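You operate a simulated robot arm through the tools that you are given. There is no shell and no other tool. Be economical: measure what you need, move in short steps, check, and stop when the job is done.

You are at the controls of a simulated robot arm. One attempt, no reset.

## Task
Test the cabinet's stop button: start, hit it, twist it free, reset.

Only the result counts: the job must be done as asked and must still hold three seconds after the hand-in. Knocking over, shifting, dropping, spilling or breaking anything else fails it.

## Robot
A 7-joint arm with a three-finger gripper on a trunk, on a base that drives. Base frame: it is fixed to the floor where the robot stands at the start and does not move with it; the origin is under the middle of the robot, x ahead of it, y to its left, z up. Units: cm, rad, N and s.
With the tool pointing down near the work surface it reaches from about 48 to 94 cm from the robot's upright axis, wherever it stands. Its first joint turns from -2.897 to 2.897 rad. Places, roughly: cabinet reset button [50, -10, 80]; cabinet start button [70, -10, 80]; cabinet stop button [40, -10, 100]. Payload 2.69 kg.
The tool frame sits at the grasp point between the pads (the TCP): z along the fingers, y along the line on which they close. The tips reach 2.9 cm beyond it. Largest opening 12 cm; the body of the gripper starts 7.8 cm behind the TCP.
Orientation is that of the tool frame in the base frame, as a unit quaternion [x, y, z, w]. With the fingers straight down and closing along the base's y, the tool's x points along the base's -x, its y along +y and its z along -z.

## Interface
- The arm moves only by the tool step_arm. Its argument "targets" is a list of rows, each an object (a shift or turn left out is 0, a gripper value left out holds the last) with "travel": the shift along the base's x, y, z in units of 30 mm (1.0 is 30 mm), a list of three; "angular": the turn, a rotation vector about the base's x, y, z in units of 8 degrees (1.0 is 8 degrees), a list of three; "hand": the gripper command, from -1 (shut) to 1 (fully open), values between in proportion. In form: [{"travel": [tx, ty, tz], "angular": [rx, ry, rz], "hand": hand}, ...]. A call has 1 to 8 rows; each row shifts and turns the commanded pose from where the row before left it. A call with a number of a shift or a turn outside -1 to 1 is refused whole. Each row takes 0.2 s and may step no farther than 5 cm and 0.15 rad from the row before; otherwise, or with a gripper value out of range, the whole call is refused. A pose out of reach is approached as far as the arm can. The call stops where the force on the tool passes 90 N (or 10 N more than at its start, if that is more) or the arm is blocked; 0.2 s more then pass. The fingers move at their own pace and stop on an object; they squeeze with about 27 N. The grip force told is the motor's: it shows also when the fingers shut on nothing. Time passes only in rows, and 0.2 s behind the last, so rows that do not move let the fingers close. The reply holds the time, the measured pose of the TCP, the force on the tool along the base axes, the opening and the grip force, in the units named above and with some noise, with the torque about the TCP (base axes, N m) and any sound that the robot's microphone picked up, and new pictures: "pictures" is both (left out), scene, wrist or none.
- Cameras (640 x 400 px; columns grow to the right, rows downward): "scene" is now at [24.18, 0.43, 129.68]; the picture's right is [0.04, -1.00, 0.00], its down [-0.69, -0.03, -0.72] and it looks along [0.72, 0.03, -0.69] (base axes); focal length 291 px, centre (320, 200). "wrist" rides on the gripper at [6.3, 0, -10.4] in the tool frame; the picture's right is [0.01, 1.00, 0.00], its down [-0.83, 0.00, -0.56] and it looks along [-0.56, 0.00, 0.83] (tool axes); focal length 275 px, centre (320, 200). There is no depth. A picture from a camera that has moved, and an enlarged one, comes with that camera's place and axes in the base frame and with its lens. The place of the scene camera against the robot may be out by one fixed shift of up to 1.2 cm in any direction.
- slide_trunk(by): slides the trunk up (or, below 0, down) by that many cm; the arm and the scene camera ride with it, the base frame stays. It gives what a move gives, with no picture.
- steer(legs): drives the robot by 1 to 6 legs, each [ahead, left, turn to the left] in cm, cm and rad, along the robot's own axes; the way and the turn of a leg run together, so that a leg with both is an arc; at most 150 cm and 3.142 rad a leg. The arm and the cameras ride along, it lands a little off, and it stops where it bumps. It gives what a move gives, and a new picture of the scene camera.
- aim_head(pan, tilt): turns the head with the scene camera to pan (to the left, within 1.501 rad either way) and tilt (down, from -0.506 to 1.204), counted from straight ahead of the robot. It gives what a move gives, and a new picture of the scene camera.
- zoom(camera, box): a new picture of the part [left, top, right, bottom] of that camera's present view, enlarged. No time passes.
- sign_off(): hands the job in; it is judged then, once.

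Go step by step. Nothing tells you exact positions but the pictures and the camera data: compare them with the known pose of the tool, close in by small moves and look again before you grip or let go. The budget is 120 turns and 260 pictures, counting those below and the enlarged ones. Unless the task says otherwise, let go and move clear before handing in, and close with one line.

The tools are called after ">>>" by a JSON object that holds its "name" and its "arguments". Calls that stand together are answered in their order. step_arm: Moves the arm, as the interface text tells. Its arguments: {"type":"object","properties":{"targets":{"type":"array","items":{"type":"object","properties":{"travel":{"type":"array","items":{"type":"number"}},"angular":{"type":"array","items":{"type":"number"}},"hand":{"type":"number"}}}},"pictures":{"type":"string","enum":["both","scene","wrist","none"]}},"required":["targets"]} The other tools are called the same way: slide_trunk (by) slides the trunk up or down; steer (legs) drives the base; aim_head (pan, tilt) turns the head that bears the scene camera; zoom (camera, box) takes an enlarged picture of a part of a camera's view; sign_off () hands the job in.

At the start:

```text
clock: 0.0
position: [54.99, 16.73, 99.94]
tcp_rot: [0.0, 1.0, 0.0, 0.001]
ft_force: [0.7, 0.4, -0.1]
torque: [0.0, 0.0, 0.01]
width: 12.0
finger_force: 0.0
trunk travel left (down, up): [-55.0, 6.3]
robot x, y, heading: [0.08, 0.04, -0.002]
head pan, tilt: [0.042, 0.768]
```

scene: 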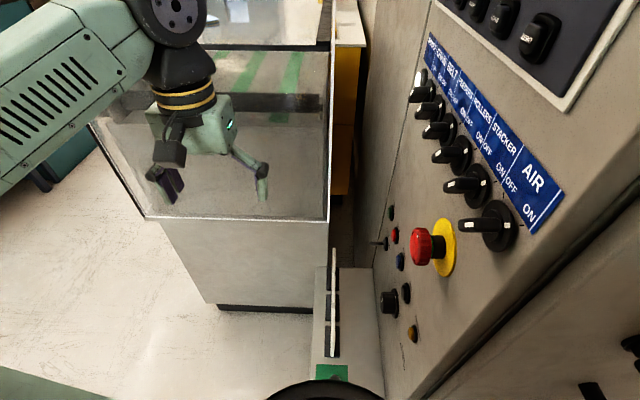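
wrist: 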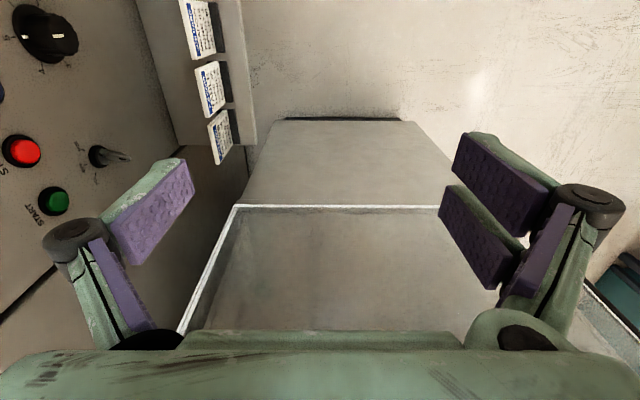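

The cabinet panel is on my right, facing +y, with a red mushroom button on a yellow collar. I'll turn the head to see the panel better.

>>> {"name": "aim_head", "arguments": {"pan": -0.5, "tilt": 0.75}}

>>> {"name": "zoom", "arguments": {"camera": "wrist", "box": [0, 0, 260, 300]}}

```text
clock: 1.0
position: [54.88, 16.73, 100.16]
tcp_rot: [-0.001, 1.0, 0.001, 0.0]
ft_force: [0.1, -0.4, -0.6]
torque: [-0.04, 0.0, 0.02]
width: 11.98
finger_force: 0.1
trunk travel left (down, up): [-55.0, 6.3]
robot x, y, heading: [-0.17, 0.25, 0.002]
head pan, tilt: [-0.499, 0.75]
camera scene: at [23.25, -3.88, 129.82], right [-0.48, -0.88, 0.0], down [-0.6, 0.33, -0.73], along [0.64, -0.35, -0.68], focal length 291 px, centre (320, 200)
```

scene: 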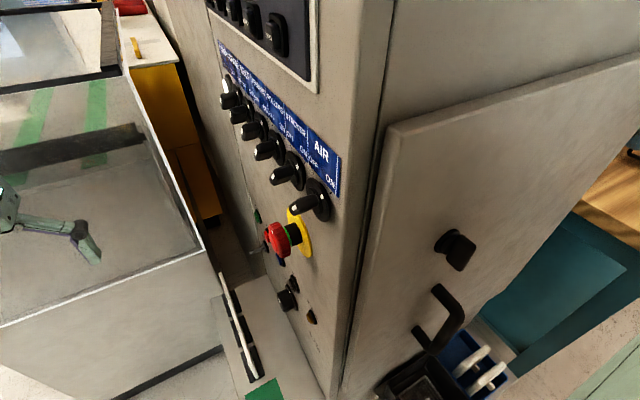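

```text
1.33 times, centred on (130, 150) of wrist
camera zoom: at [48.59, 16.82, 110.42], right [-0.01, 1.0, 0.0], down [0.83, 0.0, 0.56], along [0.56, 0.0, -0.83], focal length 367 px, centre (573, 267)
```

zoom: 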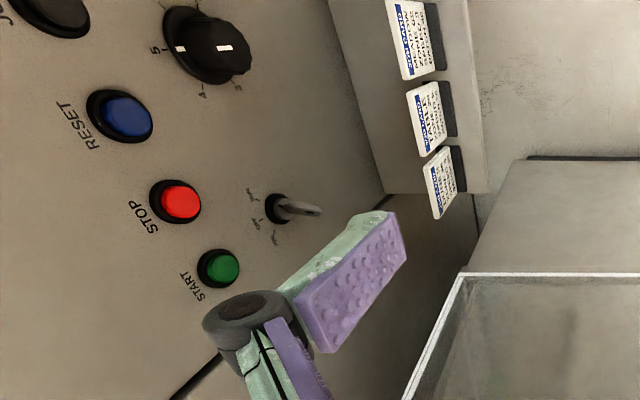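

START (green), STOP (red), RESET (blue) sit in a row low on the panel, and the mushroom stop is higher and nearer. I'll close the hand and swing the tool to point at the panel (-y).

>>> {"name": "step_arm", "arguments": {"targets": [{"angular": [-1, 0, 0], "hand": -1}, {"angular": [-1, 0, 0]}, {"angular": [-1, 0, 0]}, {"angular": [-1, 0, 0]}, {"angular": [-1, 0, 0]}, {"angular": [-1, 0, 0]}]}}

```text
clock: 2.4
position: [54.93, 16.78, 99.9]
tcp_rot: [0.0, 0.913, -0.408, 0.0]
ft_force: [-0.5, 0.1, 0.0]
torque: [0.02, -0.01, -0.01]
width: 1.13
finger_force: 1.0
trunk travel left (down, up): [-55.0, 6.3]
robot x, y, heading: [-0.07, 0.16, 0.005]
head pan, tilt: [-0.499, 0.75]
camera scene: at [23.26, -3.88, 129.82], right [-0.48, -0.88, 0.0], down [-0.6, 0.33, -0.73], along [0.64, -0.35, -0.68], focal length 291 px, centre (320, 200)
camera wrist: at [48.59, 24.61, 106.96], right [-0.01, 0.67, -0.74], down [0.83, 0.42, 0.37], along [0.56, -0.62, -0.56], focal length 275 px, centre (320, 200)
```

scene: 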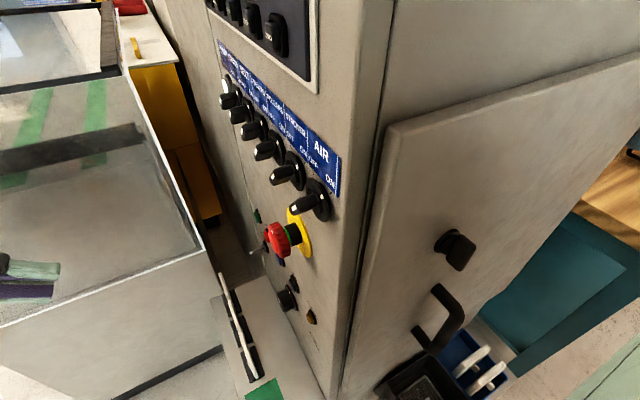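
wrist: 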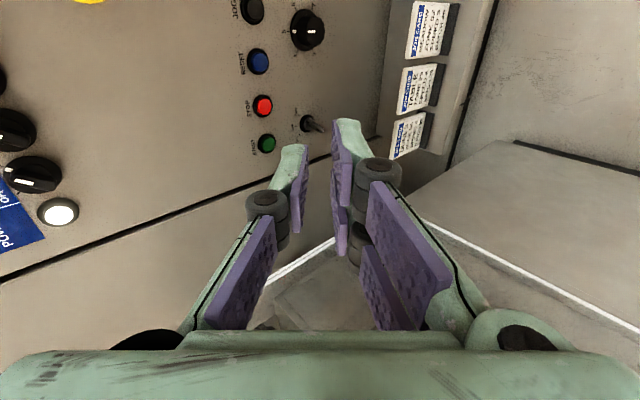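

The turn works and the buttons show clearly. I'll finish the turn to horizontal.

>>> {"name": "step_arm", "arguments": {"targets": [{"angular": [-1, 0, 0], "hand": -1}, {"angular": [-1, 0, 0]}, {"angular": [-1, 0, 0]}, {"angular": [-1, 0, 0]}, {"angular": [-1, 0, 0]}, {"angular": [-0.25, 0, 0]}]}}

```text
clock: 3.8
position: [54.95, 16.84, 100.04]
tcp_rot: [0.001, -0.706, 0.708, 0.001]
ft_force: [-1.0, -0.3, -0.5]
torque: [0.01, 0.02, 0.0]
width: 0.02
finger_force: 27.1
trunk travel left (down, up): [-55.0, 6.3]
robot x, y, heading: [-0.26, 0.13, -0.002]
head pan, tilt: [-0.499, 0.75]
camera scene: at [23.25, -3.89, 129.82], right [-0.48, -0.88, 0.0], down [-0.6, 0.33, -0.73], along [0.64, -0.35, -0.68], focal length 291 px, centre (320, 200)
camera wrist: at [48.62, 27.3, 99.99], right [-0.01, 0.0, -1.0], down [0.83, 0.56, -0.01], along [0.56, -0.83, 0.0], focal length 275 px, centre (320, 200)
```

scene: 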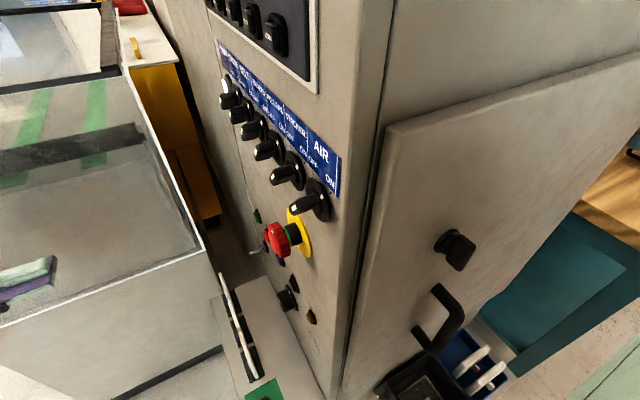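
wrist: 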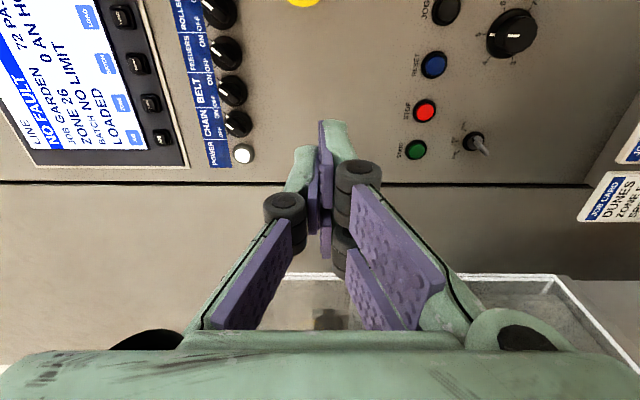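

The tool now points at the panel. Rough triangulation puts the green START near (65.6, -12, 85.5). I'll move to face it and look again for a better fix.

>>> {"name": "step_arm", "arguments": {"targets": [{"travel": [0.8, -0.5, -1]}, {"travel": [0.8, -0.5, -1]}, {"travel": [0.8, -0.5, -1]}, {"travel": [0.8, -0.5, -1]}, {"travel": [0.3, 0, -0.8]}], "pictures": "wrist"}}

>>> {"name": "zoom", "arguments": {"camera": "wrist", "box": [160, 0, 480, 200]}}

```text
clock: 5.0
position: [65.51, 10.94, 85.49]
tcp_rot: [0.0, -0.707, 0.707, 0.0]
ft_force: [0.2, 0.2, 0.6]
torque: [0.04, -0.03, 0.01]
width: 0.03
finger_force: 27.1
trunk travel left (down, up): [-55.0, 6.3]
robot x, y, heading: [0.02, -0.06, -0.003]
head pan, tilt: [-0.499, 0.75]
camera wrist: at [59.1, 21.43, 85.65], right [0.0, 0.0, -1.0], down [0.83, 0.56, 0.0], along [0.56, -0.83, 0.0], focal length 275 px, centre (320, 200)
```

wrist: 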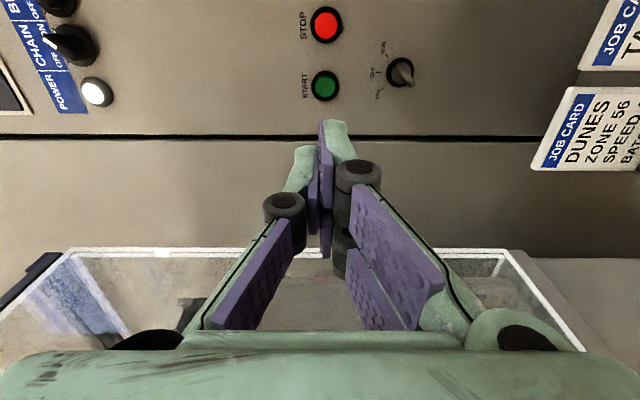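

```text
2.00 times, centred on (320, 100) of wrist
camera zoom: at [59.1, 21.43, 85.65], right [0.0, 0.0, -1.0], down [0.83, 0.56, 0.0], along [0.56, -0.83, 0.0], focal length 551 px, centre (320, 400)
```

zoom: 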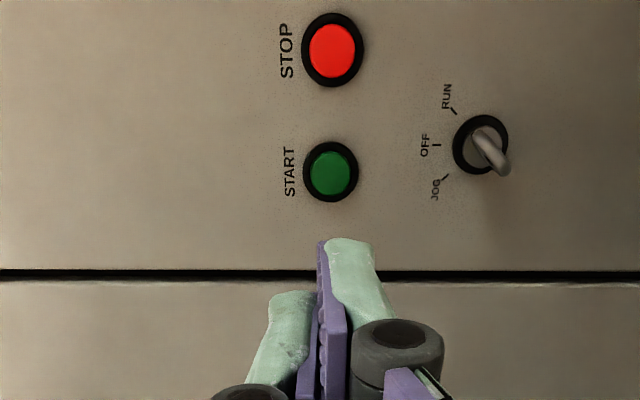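

START refines to about (66.0, -12.8, 85.1). I'll line up and approach to a few centimetres.

>>> {"name": "step_arm", "arguments": {"targets": [{"travel": [0.17, -1, -0.12]}, {"travel": [0, -1, 0]}, {"travel": [0, -1, 0]}, {"travel": [0, -1, 0]}, {"travel": [0, -1, 0]}]}}

>>> {"name": "zoom", "arguments": {"camera": "wrist", "box": [160, 0, 480, 200]}}

```text
clock: 6.2
position: [65.99, -4.31, 85.33]
tcp_rot: [0.0, -0.707, 0.707, 0.0]
ft_force: [0.2, 0.3, -0.2]
torque: [0.02, -0.03, -0.01]
width: 0.02
finger_force: 26.7
trunk travel left (down, up): [-55.0, 6.3]
robot x, y, heading: [0.46, -0.0, 0.0]
head pan, tilt: [-0.499, 0.75]
camera scene: at [23.25, -3.89, 129.82], right [-0.48, -0.88, 0.0], down [-0.6, 0.33, -0.73], along [0.64, -0.35, -0.68], focal length 291 px, centre (320, 200)
camera wrist: at [59.66, 6.19, 85.35], right [0.0, 0.0, -1.0], down [0.83, 0.56, 0.0], along [0.56, -0.83, 0.0], focal length 275 px, centre (320, 200)
```

scene: 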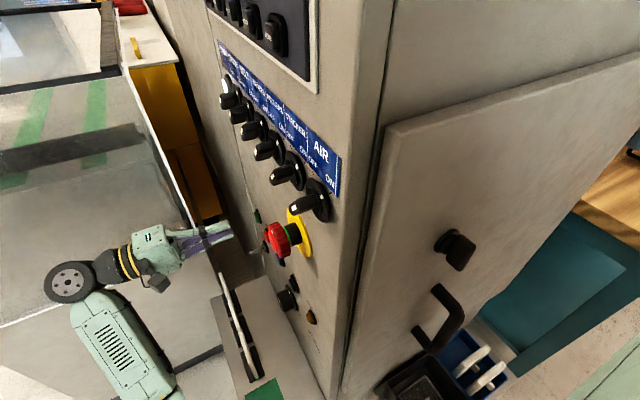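
wrist: 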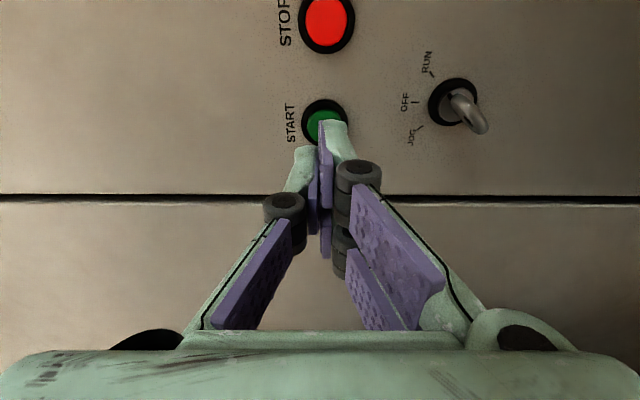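

```text
2.00 times, centred on (320, 100) of wrist
camera zoom: at [59.66, 6.19, 85.35], right [0.0, 0.0, -1.0], down [0.83, 0.56, 0.0], along [0.56, -0.83, 0.0], focal length 551 px, centre (320, 400)
```

zoom: 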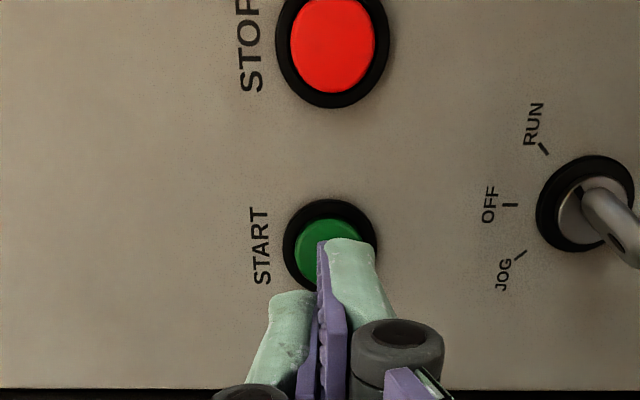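

Alignment on START looks good. I'll advance gently until contact.

>>> {"name": "step_arm", "arguments": {"targets": [{"travel": [0, -0.5, -0.08]}, {"travel": [0, -0.4, 0]}, {"travel": [0, -0.2, 0]}, {"travel": [0, -0.2, 0]}, {"travel": [0, -0.1, 0]}], "pictures": "wrist"}}

>>> {"name": "zoom", "arguments": {"camera": "wrist", "box": [160, 0, 480, 200]}}

```text
clock: 7.4
position: [65.91, -8.48, 85.01]
tcp_rot: [-0.001, -0.707, 0.708, -0.001]
ft_force: [-0.2, -0.2, 0.5]
torque: [0.0, 0.01, -0.01]
width: 0.02
finger_force: 26.9
trunk travel left (down, up): [-55.0, 6.3]
robot x, y, heading: [0.18, 0.3, 0.003]
head pan, tilt: [-0.499, 0.75]
camera wrist: at [59.57, 2.03, 85.03], right [-0.01, 0.0, -1.0], down [0.83, 0.56, 0.0], along [0.56, -0.83, 0.0], focal length 275 px, centre (320, 200)
```

wrist: 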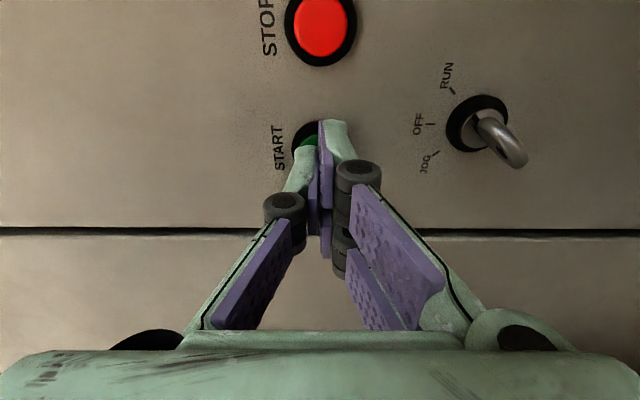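

```text
2.00 times, centred on (320, 100) of wrist
camera zoom: at [59.57, 2.03, 85.03], right [-0.01, 0.0, -1.0], down [0.83, 0.56, 0.0], along [0.56, -0.83, 0.0], focal length 551 px, centre (320, 400)
```

zoom: 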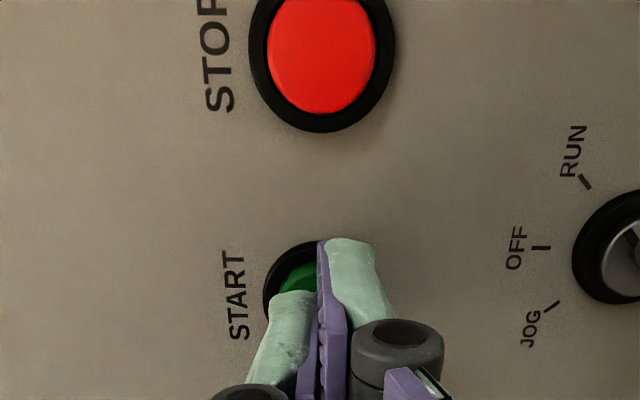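

No contact yet. I'll continue in 3 mm steps.

>>> {"name": "step_arm", "arguments": {"targets": [{"travel": [0, -0.1, 0]}, {"travel": [0, -0.1, 0]}, {"travel": [0, -0.1, 0]}, {"travel": [0, -0.1, 0]}], "pictures": "wrist"}}

```text
clock: 8.4
position: [65.94, -9.63, 84.99]
tcp_rot: [-0.001, 0.708, -0.706, 0.0]
ft_force: [0.4, 0.9, -0.3]
torque: [0.02, 0.03, -0.03]
width: 0.61
finger_force: 29.1
trunk travel left (down, up): [-55.0, 6.3]
robot x, y, heading: [-0.44, -0.18, 0.004]
head pan, tilt: [-0.499, 0.75]
camera wrist: at [59.59, 0.88, 84.96], right [-0.01, 0.0, -1.0], down [0.83, 0.56, 0.0], along [0.56, -0.83, 0.0], focal length 275 px, centre (320, 200)
```

wrist: 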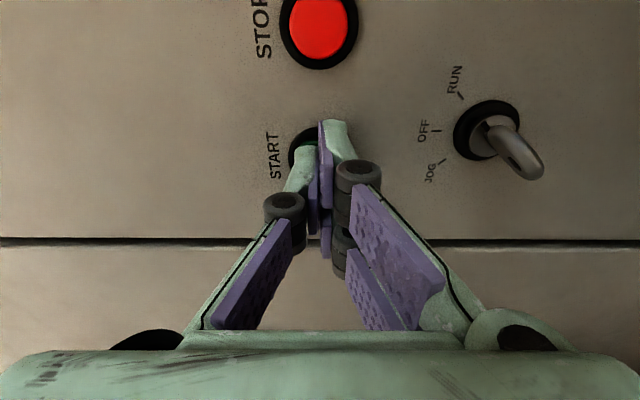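

The finger opening changed slightly, so contact has begun. Pushing further.

>>> {"name": "step_arm", "arguments": {"targets": [{"travel": [0, -0.1, 0]}, {"travel": [0, -0.1, 0]}, {"travel": [0, -0.1, 0]}], "pictures": "wrist"}}

```text
clock: 9.2
position: [66.05, -9.97, 84.98]
tcp_rot: [0.003, -0.706, 0.708, -0.001]
ft_force: [-11.7, 33.9, -8.1]
torque: [0.27, -0.02, -0.35]
width: 0.59
finger_force: 28.7
trunk travel left (down, up): [-55.0, 6.3]
robot x, y, heading: [0.49, 0.11, 0.003]
head pan, tilt: [-0.499, 0.75]
heard: click
camera wrist: at [59.57, 0.42, 84.96], right [-0.01, 0.0, -1.0], down [0.83, 0.56, -0.01], along [0.56, -0.83, 0.0], focal length 275 px, centre (320, 200)
```

wrist: 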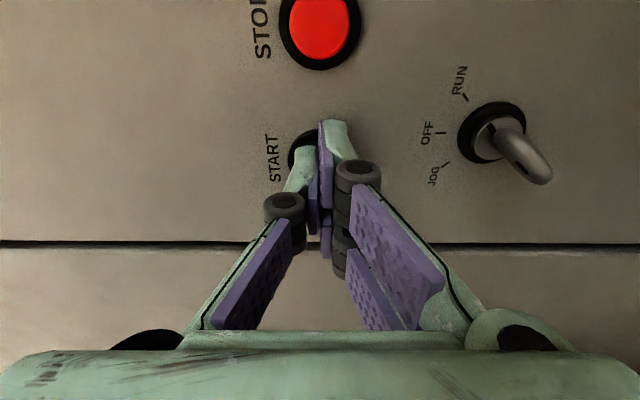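

A click was heard: START is pressed. I'll back off and check the lamps and display.

>>> {"name": "step_arm", "arguments": {"targets": [{"travel": [0, 0.5, 0]}, {"travel": [0, 1, 0]}, {"travel": [0, 1, 0]}, {"travel": [-0.3, 1, 0.5]}, {"travel": [-1, 1, 0.8]}, {"travel": [-1, 1, 0.8]}, {"travel": [-1, 1, 0.8]}]}}

>>> {"name": "zoom", "arguments": {"camera": "wrist", "box": [0, 0, 320, 200]}}

```text
clock: 10.8
position: [56.11, 8.86, 93.92]
tcp_rot: [0.0, -0.707, 0.707, -0.001]
ft_force: [-0.1, 0.1, 0.3]
torque: [0.02, 0.0, -0.01]
width: 0.02
finger_force: 28.2
trunk travel left (down, up): [-55.0, 6.3]
robot x, y, heading: [-0.12, 0.08, -0.0]
head pan, tilt: [-0.499, 0.75]
camera scene: at [23.23, -3.88, 129.82], right [-0.48, -0.88, 0.0], down [-0.6, 0.33, -0.73], along [0.64, -0.35, -0.68], focal length 291 px, centre (320, 200)
camera wrist: at [49.79, 19.26, 93.95], right [0.0, 0.0, -1.0], down [0.83, 0.56, 0.0], along [0.56, -0.83, 0.0], focal length 275 px, centre (320, 200)
```

scene: 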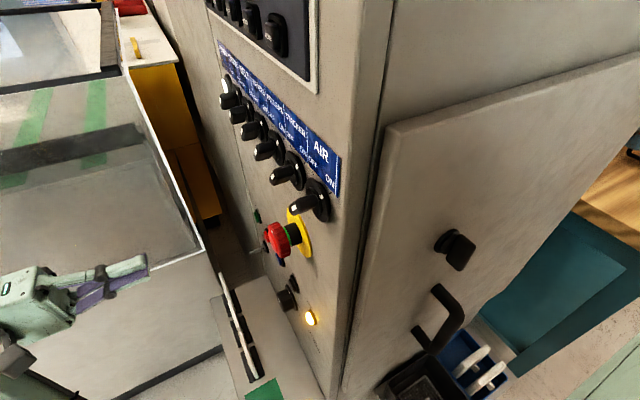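
wrist: 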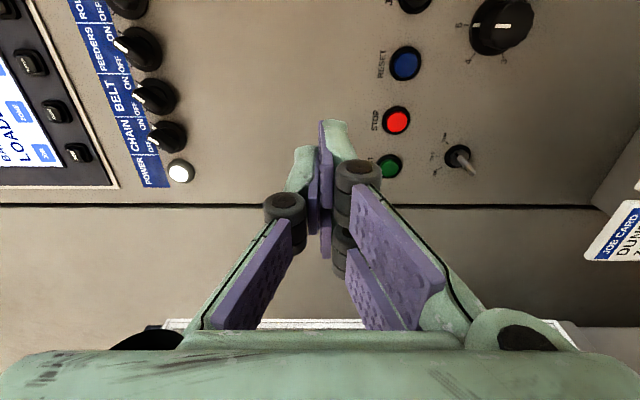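

```text
2.00 times, centred on (160, 100) of wrist
camera zoom: at [49.79, 19.26, 93.95], right [0.0, 0.0, -1.0], down [0.83, 0.56, 0.0], along [0.56, -0.83, 0.0], focal length 551 px, centre (640, 400)
```

zoom: 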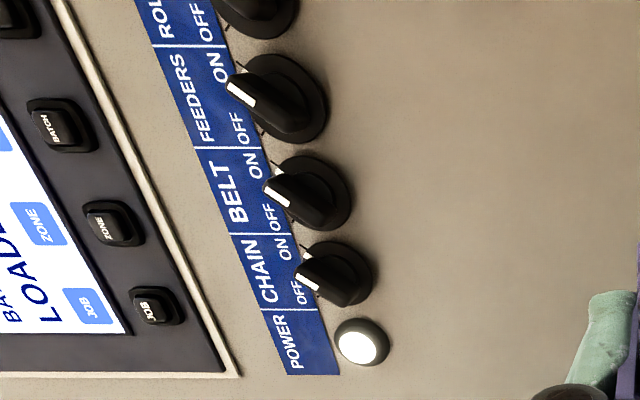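

An amber lamp came on after the click, so START worked. RESET is near (54, -12.6, 85.1) and the mushroom around (43.5, -9, 102). I'll move in front of it and look.

>>> {"name": "step_arm", "arguments": {"targets": [{"travel": [-1, 0.5, 0.7]}, {"travel": [-1, 0.5, 0.7]}, {"travel": [-1, 0.4, 0.7]}, {"travel": [-1, 0.4, 0.6]}]}}

>>> {"name": "zoom", "arguments": {"camera": "wrist", "box": [160, 0, 480, 200]}}

```text
clock: 11.8
position: [43.95, 14.4, 101.98]
tcp_rot: [-0.001, 0.708, -0.706, -0.002]
ft_force: [-0.9, 0.0, -0.1]
torque: [-0.01, 0.0, 0.03]
width: 0.0
finger_force: 28.6
trunk travel left (down, up): [-55.0, 6.3]
robot x, y, heading: [-0.09, 0.09, 0.004]
head pan, tilt: [-0.499, 0.75]
camera scene: at [23.23, -3.89, 129.82], right [-0.48, -0.88, 0.0], down [-0.6, 0.33, -0.73], along [0.64, -0.35, -0.68], focal length 291 px, centre (320, 200)
camera wrist: at [37.61, 24.89, 101.9], right [-0.01, 0.0, -1.0], down [0.83, 0.56, 0.0], along [0.56, -0.83, 0.0], focal length 275 px, centre (320, 200)
```

scene: 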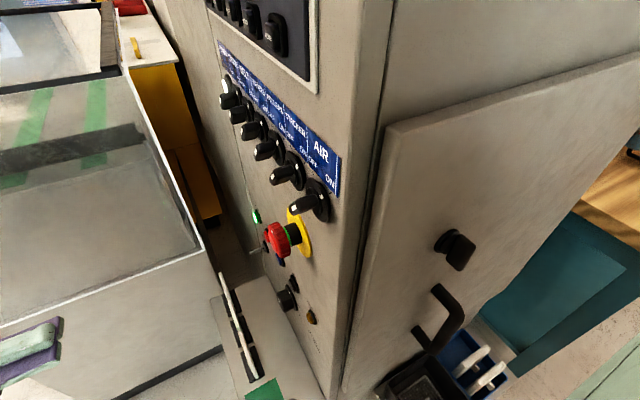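
wrist: 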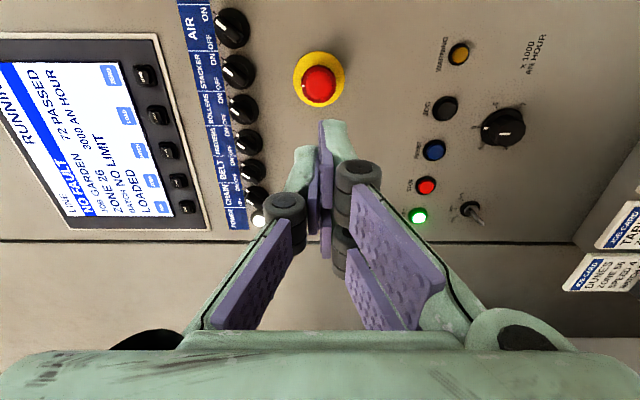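

```text
2.00 times, centred on (320, 100) of wrist
camera zoom: at [37.61, 24.89, 101.9], right [-0.01, 0.0, -1.0], down [0.83, 0.56, 0.0], along [0.56, -0.83, 0.0], focal length 551 px, centre (320, 400)
```

zoom: 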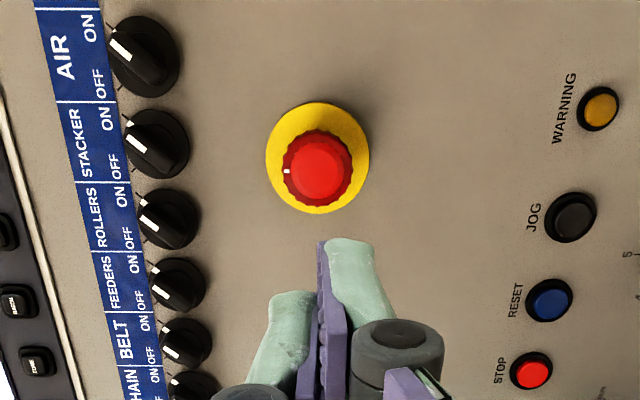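

The display says RUNNING and START is lit; the machine is on. The mushroom axis is at about (44.5, y, 102.1), its face near y = -8.5. I'll approach with closed fingers.

>>> {"name": "step_arm", "arguments": {"targets": [{"travel": [0.18, -1, 0.04]}, {"travel": [0, -1, 0]}, {"travel": [0, -1, 0]}, {"travel": [0, -1, 0]}, {"travel": [0, -1, 0]}], "pictures": "wrist"}}

>>> {"name": "zoom", "arguments": {"camera": "wrist", "box": [160, 0, 480, 200]}}

```text
clock: 13.0
position: [44.39, -0.6, 101.95]
tcp_rot: [0.001, -0.707, 0.707, 0.0]
ft_force: [-0.5, -0.3, -0.9]
torque: [-0.01, 0.0, -0.04]
width: 0.02
finger_force: 28.2
trunk travel left (down, up): [-55.0, 6.3]
robot x, y, heading: [-0.24, -0.35, 0.002]
head pan, tilt: [-0.499, 0.75]
camera wrist: at [38.14, 9.81, 102.03], right [-0.01, 0.0, -1.0], down [0.83, 0.56, -0.01], along [0.56, -0.83, 0.0], focal length 275 px, centre (320, 200)
```

wrist: 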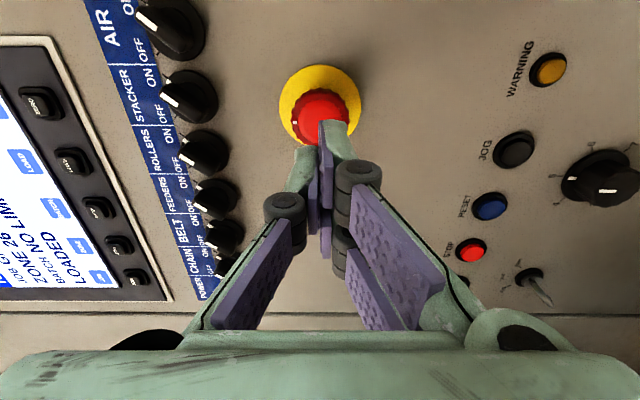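

```text
2.00 times, centred on (320, 100) of wrist
camera zoom: at [38.14, 9.81, 102.03], right [-0.01, 0.0, -1.0], down [0.83, 0.56, -0.01], along [0.56, -0.83, 0.0], focal length 551 px, centre (320, 400)
```

zoom: 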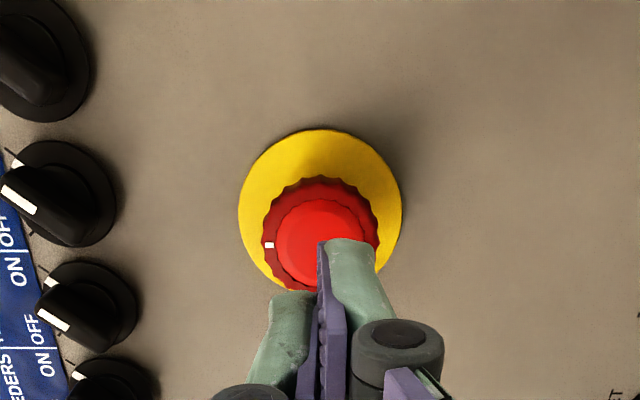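

Aligned on the mushroom. Advancing slowly until it latches.

>>> {"name": "step_arm", "arguments": {"targets": [{"travel": [0, -0.7, 0.03]}, {"travel": [0, -0.5, 0]}, {"travel": [0, -0.2, 0]}, {"travel": [0, -0.15, 0]}, {"travel": [0, -0.1, 0]}, {"travel": [0, -0.1, 0]}, {"travel": [0, -0.1, 0]}, {"travel": [0, -0.1, 0]}], "pictures": "wrist"}}

```text
clock: 14.8
position: [44.56, -6.41, 102.03]
tcp_rot: [-0.001, 0.707, -0.707, 0.001]
ft_force: [1.1, 0.0, -0.5]
torque: [-0.01, -0.01, 0.03]
width: 0.02
finger_force: 28.5
trunk travel left (down, up): [-55.0, 6.3]
robot x, y, heading: [-0.19, -0.44, 0.002]
head pan, tilt: [-0.499, 0.75]
camera wrist: at [38.23, 4.04, 102.08], right [0.0, 0.0, -1.0], down [0.83, 0.56, 0.0], along [0.56, -0.83, 0.0], focal length 275 px, centre (320, 200)
```

wrist: 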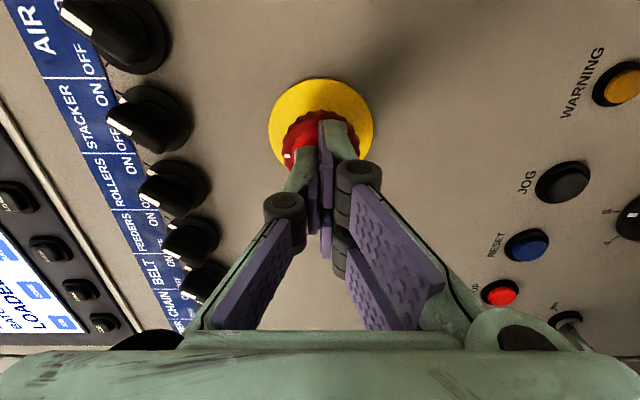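

>>> {"name": "step_arm", "arguments": {"targets": [{"travel": [0, -0.1, 0]}, {"travel": [0, -0.1, 0]}, {"travel": [0, -0.1, 0]}, {"travel": [0, -0.1, 0]}], "pictures": "wrist"}}

```text
clock: 15.8
position: [44.65, -7.36, 102.02]
tcp_rot: [0.002, -0.707, 0.707, 0.0]
ft_force: [-4.5, 24.4, -1.5]
torque: [0.11, -0.01, -0.26]
width: 0.59
finger_force: 28.4
trunk travel left (down, up): [-55.0, 6.3]
robot x, y, heading: [-0.52, 0.31, 0.002]
head pan, tilt: [-0.499, 0.75]
heard: click
camera wrist: at [38.2, 3.14, 102.06], right [-0.01, 0.0, -1.0], down [0.83, 0.56, -0.01], along [0.56, -0.83, 0.0], focal length 275 px, centre (320, 200)
```

wrist: 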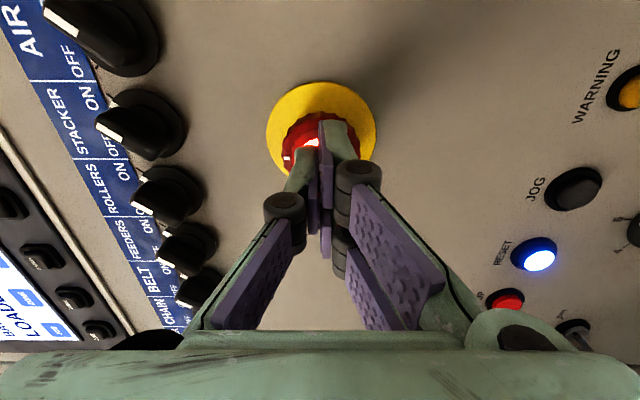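

It clicked and RESET is now lit. I'll back off and check that it stays in.

>>> {"name": "step_arm", "arguments": {"targets": [{"travel": [0, 0.5, 0]}, {"travel": [0, 1, 0]}, {"travel": [0, 1, 0]}, {"travel": [0, 1, 0]}]}}

>>> {"name": "zoom", "arguments": {"camera": "wrist", "box": [160, 0, 480, 200]}}

```text
clock: 16.8
position: [44.7, 3.1, 102.0]
tcp_rot: [0.0, -0.707, 0.707, 0.0]
ft_force: [0.1, -0.3, -0.6]
torque: [0.01, -0.03, -0.03]
width: 0.01
finger_force: 28.1
trunk travel left (down, up): [-55.0, 6.3]
robot x, y, heading: [0.1, 0.15, 0.003]
head pan, tilt: [-0.499, 0.75]
camera scene: at [23.25, -3.88, 129.82], right [-0.48, -0.88, 0.0], down [-0.6, 0.33, -0.73], along [0.64, -0.35, -0.68], focal length 291 px, centre (320, 200)
camera wrist: at [38.35, 13.53, 101.98], right [-0.01, 0.0, -1.0], down [0.83, 0.56, 0.0], along [0.56, -0.83, 0.0], focal length 275 px, centre (320, 200)
```

scene: 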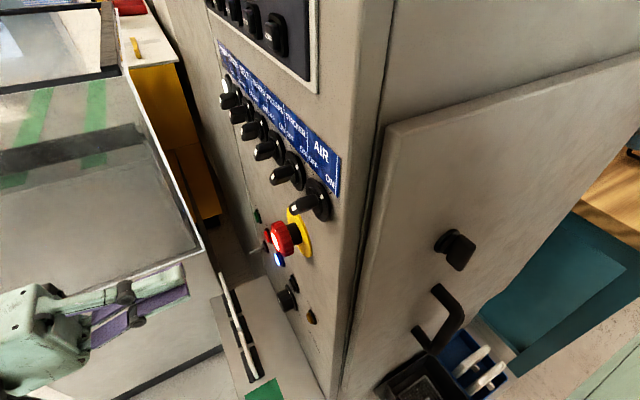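
wrist: 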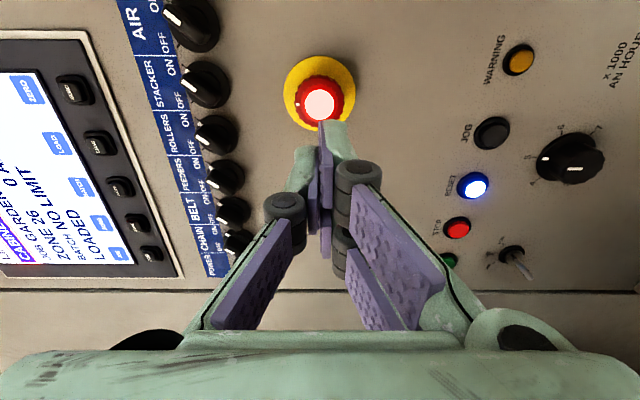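

```text
2.00 times, centred on (320, 100) of wrist
camera zoom: at [38.35, 13.53, 101.98], right [-0.01, 0.0, -1.0], down [0.83, 0.56, 0.0], along [0.56, -0.83, 0.0], focal length 551 px, centre (320, 400)
```

zoom: 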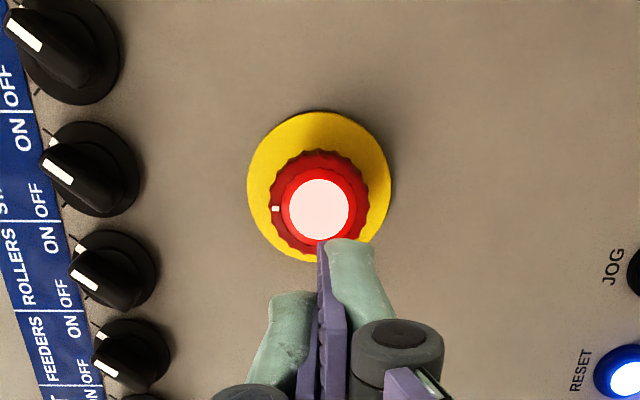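

The stop is latched (lit), with its axis at about (44.45, y, 102.0). I'll open the hand partway and move its fingers around the head.

>>> {"name": "step_arm", "arguments": {"targets": [{"travel": [-0.08, 0, 0], "hand": 0.17}, {}, {}, {"travel": [0, -1, 0]}, {"travel": [0, -1, 0]}, {"travel": [0, -0.7, 0]}]}}

>>> {"name": "zoom", "arguments": {"camera": "wrist", "box": [160, 0, 480, 200]}}

```text
clock: 18.2
position: [44.3, -5.3, 102.01]
tcp_rot: [-0.001, 0.707, -0.707, 0.001]
ft_force: [0.9, -0.2, -1.5]
torque: [-0.01, 0.03, -0.01]
width: 7.02
finger_force: 0.0
trunk travel left (down, up): [-55.0, 6.3]
robot x, y, heading: [-0.08, -0.2, 0.001]
head pan, tilt: [-0.499, 0.75]
camera scene: at [23.25, -3.89, 129.82], right [-0.48, -0.88, 0.0], down [-0.6, 0.33, -0.73], along [0.64, -0.35, -0.68], focal length 291 px, centre (320, 200)
camera wrist: at [38.0, 5.22, 102.02], right [-0.01, 0.0, -1.0], down [0.83, 0.56, 0.0], along [0.56, -0.83, 0.0], focal length 275 px, centre (320, 200)
```

scene: 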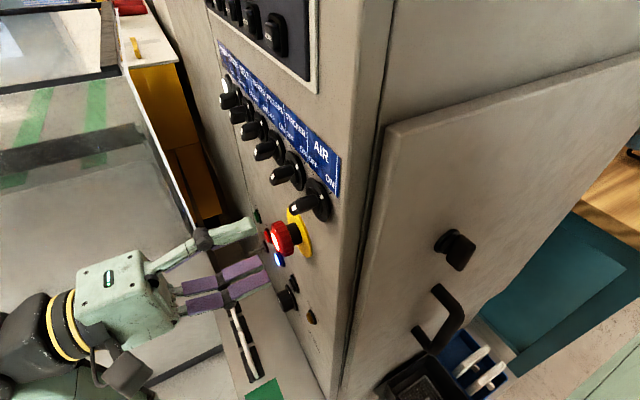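
wrist: 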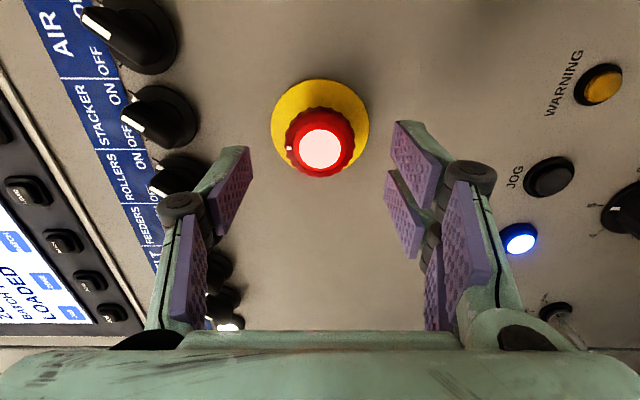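

```text
2.00 times, centred on (320, 100) of wrist
camera zoom: at [38.0, 5.22, 102.02], right [-0.01, 0.0, -1.0], down [0.83, 0.56, 0.0], along [0.56, -0.83, 0.0], focal length 551 px, centre (320, 400)
```

zoom: 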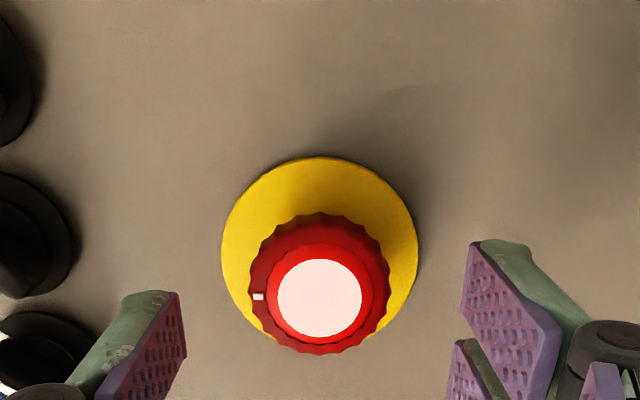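

The fingers straddle the head well clear of the knobs. Moving in about 3.5 cm and closing.

>>> {"name": "step_arm", "arguments": {"targets": [{"travel": [0.06, -0.5, 0]}, {"travel": [0, -0.4, 0]}, {"travel": [0, -0.2, 0]}, {"travel": [0, -0.1, 0]}, {"hand": -1}, {}, {}, {}]}}

>>> {"name": "zoom", "arguments": {"camera": "wrist", "box": [160, 0, 480, 200]}}

```text
clock: 20.0
position: [44.98, -8.63, 102.07]
tcp_rot: [0.001, 0.708, -0.706, -0.002]
ft_force: [-4.1, 2.8, -16.2]
torque: [0.5, -0.05, 0.03]
width: 4.18
finger_force: 37.9
out of reach, approached as far as the arm can: row 3
trunk travel left (down, up): [-55.0, 6.3]
robot x, y, heading: [0.29, 0.07, 0.001]
head pan, tilt: [-0.499, 0.75]
camera scene: at [23.29, -3.88, 129.79], right [-0.48, -0.88, 0.0], down [-0.6, 0.33, -0.73], along [0.64, -0.35, -0.68], focal length 291 px, centre (320, 200)
camera wrist: at [38.71, 1.91, 102.08], right [-0.01, 0.0, -1.0], down [0.83, 0.55, 0.0], along [0.55, -0.83, -0.01], focal length 275 px, centre (320, 200)
```

scene: 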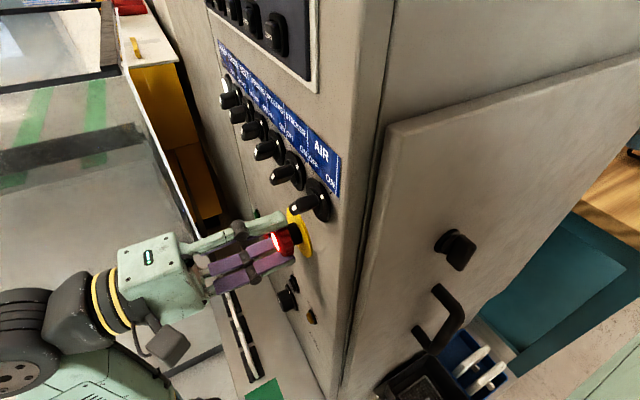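
wrist: 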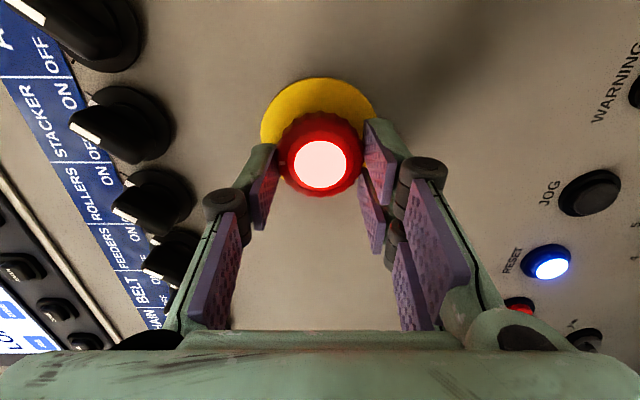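

```text
2.00 times, centred on (320, 100) of wrist
camera zoom: at [38.71, 1.91, 102.08], right [-0.01, 0.0, -1.0], down [0.83, 0.55, 0.0], along [0.55, -0.83, -0.01], focal length 551 px, centre (320, 400)
```

zoom: 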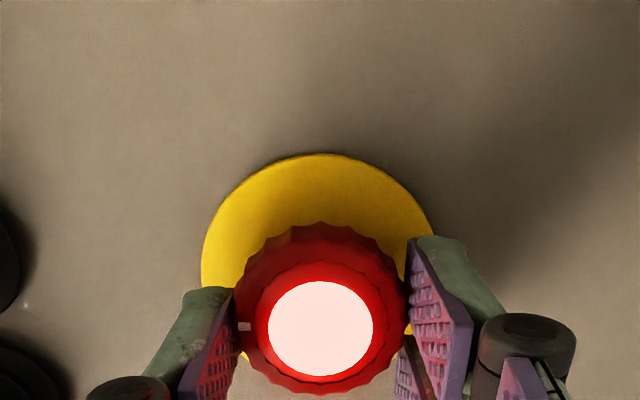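

I hold the head (4.2 cm), but the arm is at its reach limit here (x was pushed off). I'll release, back off and drive the base back for more freedom.

>>> {"name": "step_arm", "arguments": {"targets": [{"hand": 0.17}, {}, {}, {"travel": [0, 0.5, 0]}, {"travel": [0, 1, 0]}, {"travel": [0, 1, 0]}, {"travel": [0, 1, 0]}, {"travel": [0, 1, 0]}], "pictures": "none"}}

>>> {"name": "steer", "arguments": {"legs": [[-16, 0, 0]]}}

```text
clock: 21.8
position: [44.89, 4.87, 102.06]
tcp_rot: [0.0, 0.707, -0.707, 0.0]
ft_force: [0.2, 0.8, 0.3]
torque: [-0.01, 0.0, -0.01]
width: 7.03
finger_force: 0.1
trunk travel left (down, up): [-55.0, 6.3]
robot x, y, heading: [0.06, 0.18, 0.002]
head pan, tilt: [-0.499, 0.75]
```

```text
clock: 23.2
position: [29.11, 5.09, 102.08]
tcp_rot: [-0.001, 0.707, -0.707, 0.0]
ft_force: [-1.0, -0.5, -0.3]
torque: [0.01, -0.01, 0.0]
width: 7.03
finger_force: 0.0
trunk travel left (down, up): [-55.0, 6.3]
robot x, y, heading: [-15.45, -0.37, 0.005]
head pan, tilt: [-0.499, 0.75]
camera scene: at [7.44, -3.87, 129.83], right [-0.48, -0.88, 0.0], down [-0.6, 0.33, -0.73], along [0.64, -0.35, -0.68], focal length 291 px, centre (320, 200)
```

scene: 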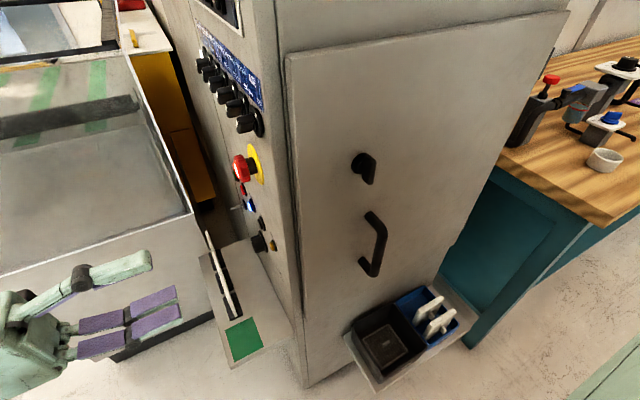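

The base is back and the arm can reach forward. Moving the hand again in front of the mushroom.

>>> {"name": "step_arm", "arguments": {"targets": [{"travel": [1, 0, 0]}, {"travel": [1, 0, 0]}, {"travel": [1, 0, 0]}, {"travel": [1, 0, 0]}, {"travel": [1, 0, 0]}, {"travel": [0.13, -0.8, 0]}, {"travel": [0, -0.8, 0]}, {"travel": [0, -0.8, 0]}], "pictures": "wrist"}}

>>> {"name": "zoom", "arguments": {"camera": "wrist", "box": [160, 0, 480, 200]}}

```text
clock: 25.0
position: [44.44, -2.5, 102.04]
tcp_rot: [-0.001, 0.708, -0.706, 0.001]
ft_force: [-0.2, -0.8, 0.1]
torque: [0.01, -0.01, -0.02]
width: 7.02
finger_force: 0.1
trunk travel left (down, up): [-55.0, 6.3]
robot x, y, heading: [-15.95, 0.09, 0.003]
head pan, tilt: [-0.499, 0.75]
camera wrist: at [38.13, 8.02, 102.14], right [0.0, 0.0, -1.0], down [0.83, 0.56, 0.0], along [0.56, -0.83, 0.0], focal length 275 px, centre (320, 200)
```

wrist: 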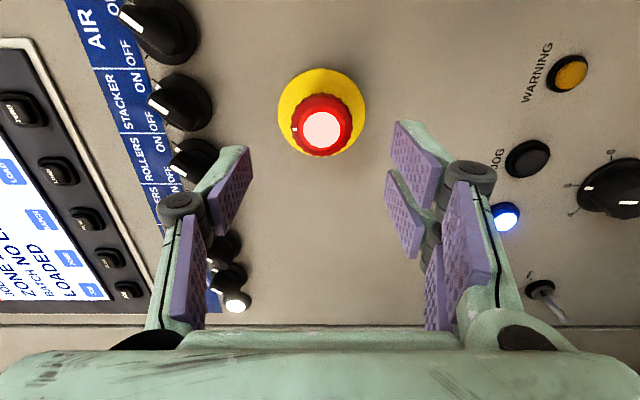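

```text
2.00 times, centred on (320, 100) of wrist
camera zoom: at [38.13, 8.02, 102.14], right [0.0, 0.0, -1.0], down [0.83, 0.56, 0.0], along [0.56, -0.83, 0.0], focal length 551 px, centre (320, 400)
```

zoom: 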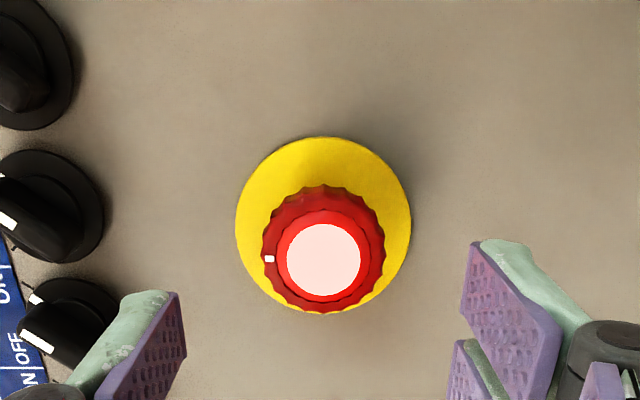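

Aligned. Advancing to TCP y ≈ -9 and gripping.

>>> {"name": "step_arm", "arguments": {"targets": [{"travel": [0, -0.8, 0]}, {"travel": [0, -0.6, 0]}, {"travel": [0, -0.5, 0]}, {"travel": [0, -0.2, 0]}, {"hand": -1}, {}, {}, {}], "pictures": "wrist"}}

```text
clock: 26.8
position: [44.48, -8.67, 102.13]
tcp_rot: [0.001, -0.707, 0.707, -0.001]
ft_force: [-0.9, -0.7, -3.8]
torque: [0.02, -0.03, 0.12]
width: 4.11
finger_force: 37.8
trunk travel left (down, up): [-55.0, 6.3]
robot x, y, heading: [-15.64, 0.08, 0.002]
head pan, tilt: [-0.499, 0.75]
camera wrist: at [38.14, 1.91, 102.07], right [-0.01, 0.0, -1.0], down [0.83, 0.56, 0.0], along [0.56, -0.83, 0.0], focal length 275 px, centre (320, 200)
```

wrist: 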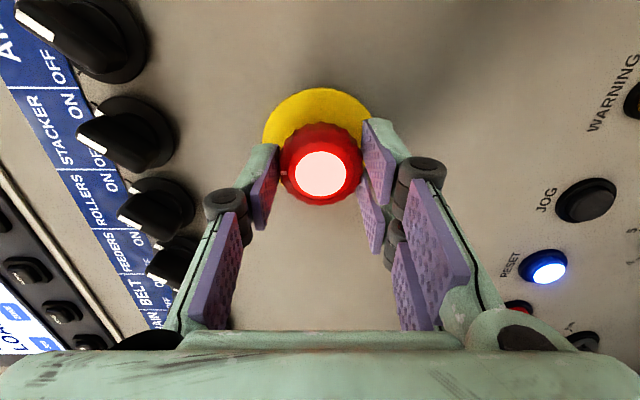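

Good grip with low forces. Now twisting clockwise (seen from the front).

>>> {"name": "step_arm", "arguments": {"targets": [{"angular": [0, -0.8, 0]}, {"angular": [0, -0.8, 0]}, {"angular": [0, -0.8, 0]}, {"angular": [0, -0.8, 0]}], "pictures": "wrist"}}

```text
clock: 27.8
position: [44.48, -8.47, 102.1]
tcp_rot: [0.156, 0.69, -0.689, 0.158]
ft_force: [-4.2, 5.6, -3.3]
torque: [0.73, 0.09, -0.8]
width: 4.05
finger_force: 45.3
trunk travel left (down, up): [-55.0, 6.3]
robot x, y, heading: [-15.72, 0.2, 0.006]
head pan, tilt: [-0.499, 0.75]
camera wrist: at [38.74, 1.96, 99.31], right [0.43, 0.0, -0.9], down [0.75, 0.56, 0.36], along [0.5, -0.83, 0.24], focal length 275 px, centre (320, 200)
```

wrist: 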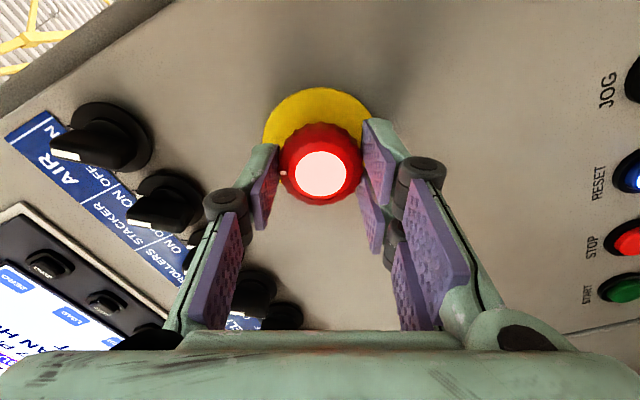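

The mark turns with the hand and resistance is small. Continuing the twist.

>>> {"name": "step_arm", "arguments": {"targets": [{"angular": [0, -0.8, 0]}, {"angular": [0, -0.8, 0]}, {"angular": [0, -0.8, 0]}], "pictures": "wrist"}}

```text
clock: 28.6
position: [44.52, -8.65, 102.1]
tcp_rot: [-0.269, -0.653, 0.655, -0.269]
ft_force: [-7.8, 5.8, -7.7]
torque: [0.08, 0.61, -0.17]
width: 4.1
finger_force: 45.4
trunk travel left (down, up): [-55.0, 6.3]
robot x, y, heading: [-15.64, -0.15, -0.004]
head pan, tilt: [-0.499, 0.75]
camera wrist: at [39.96, 1.89, 97.59], right [0.7, 0.0, -0.71], down [0.59, 0.56, 0.58], along [0.4, -0.83, 0.39], focal length 275 px, centre (320, 200)
```

wrist: 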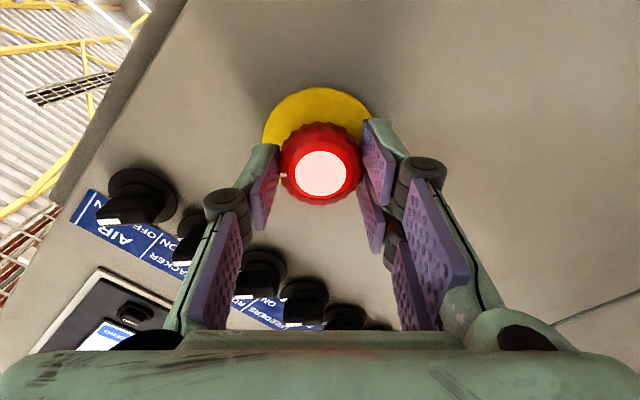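

Still lit at 45°. Continuing in small steps.

>>> {"name": "step_arm", "arguments": {"targets": [{"angular": [0, -0.7, 0]}, {"angular": [0, -0.7, 0]}], "pictures": "wrist"}}

```text
clock: 29.2
position: [44.55, -8.53, 102.04]
tcp_rot: [0.33, 0.625, -0.624, 0.334]
ft_force: [-2.3, 4.6, -1.6]
torque: [0.28, 0.74, -0.25]
width: 4.1
finger_force: 45.4
trunk travel left (down, up): [-55.0, 6.3]
robot x, y, heading: [-15.84, -0.07, 0.001]
head pan, tilt: [-0.499, 0.75]
camera wrist: at [40.96, 1.92, 96.87], right [0.83, 0.0, -0.56], down [0.47, 0.56, 0.69], along [0.31, -0.83, 0.46], focal length 275 px, centre (320, 200)
```

wrist: 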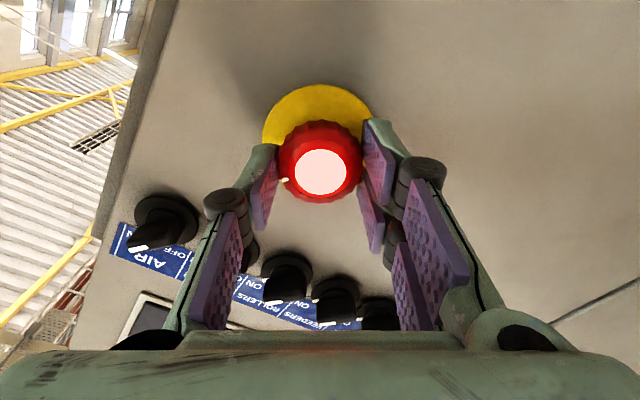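

>>> {"name": "zoom", "arguments": {"camera": "wrist", "box": [220, 60, 420, 220]}}

>>> {"name": "zoom", "arguments": {"camera": "scene", "box": [180, 100, 340, 280]}}

```text
2.50 times, centred on (320, 140) of wrist
camera zoom: at [40.96, 1.92, 96.87], right [0.83, 0.0, -0.56], down [0.47, 0.56, 0.69], along [0.31, -0.83, 0.46], focal length 688 px, centre (320, 350)
```

zoom: 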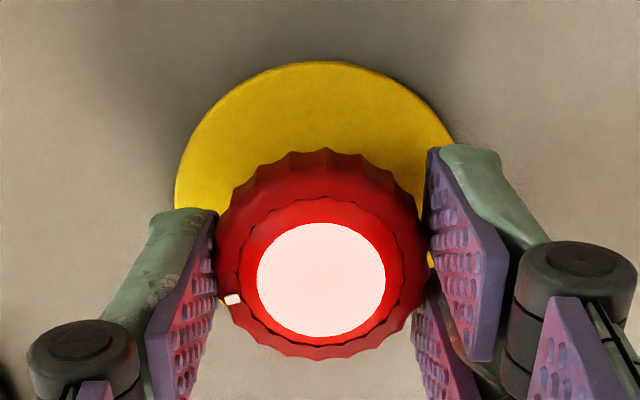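

```text
2.22 times, centred on (260, 190) of scene
camera zoom: at [7.49, -3.84, 129.84], right [-0.48, -0.88, 0.0], down [-0.6, 0.33, -0.73], along [0.64, -0.35, -0.68], focal length 646 px, centre (453, 222)
```

zoom: 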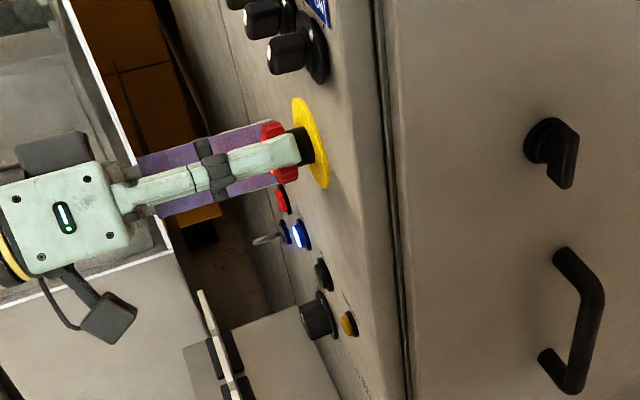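

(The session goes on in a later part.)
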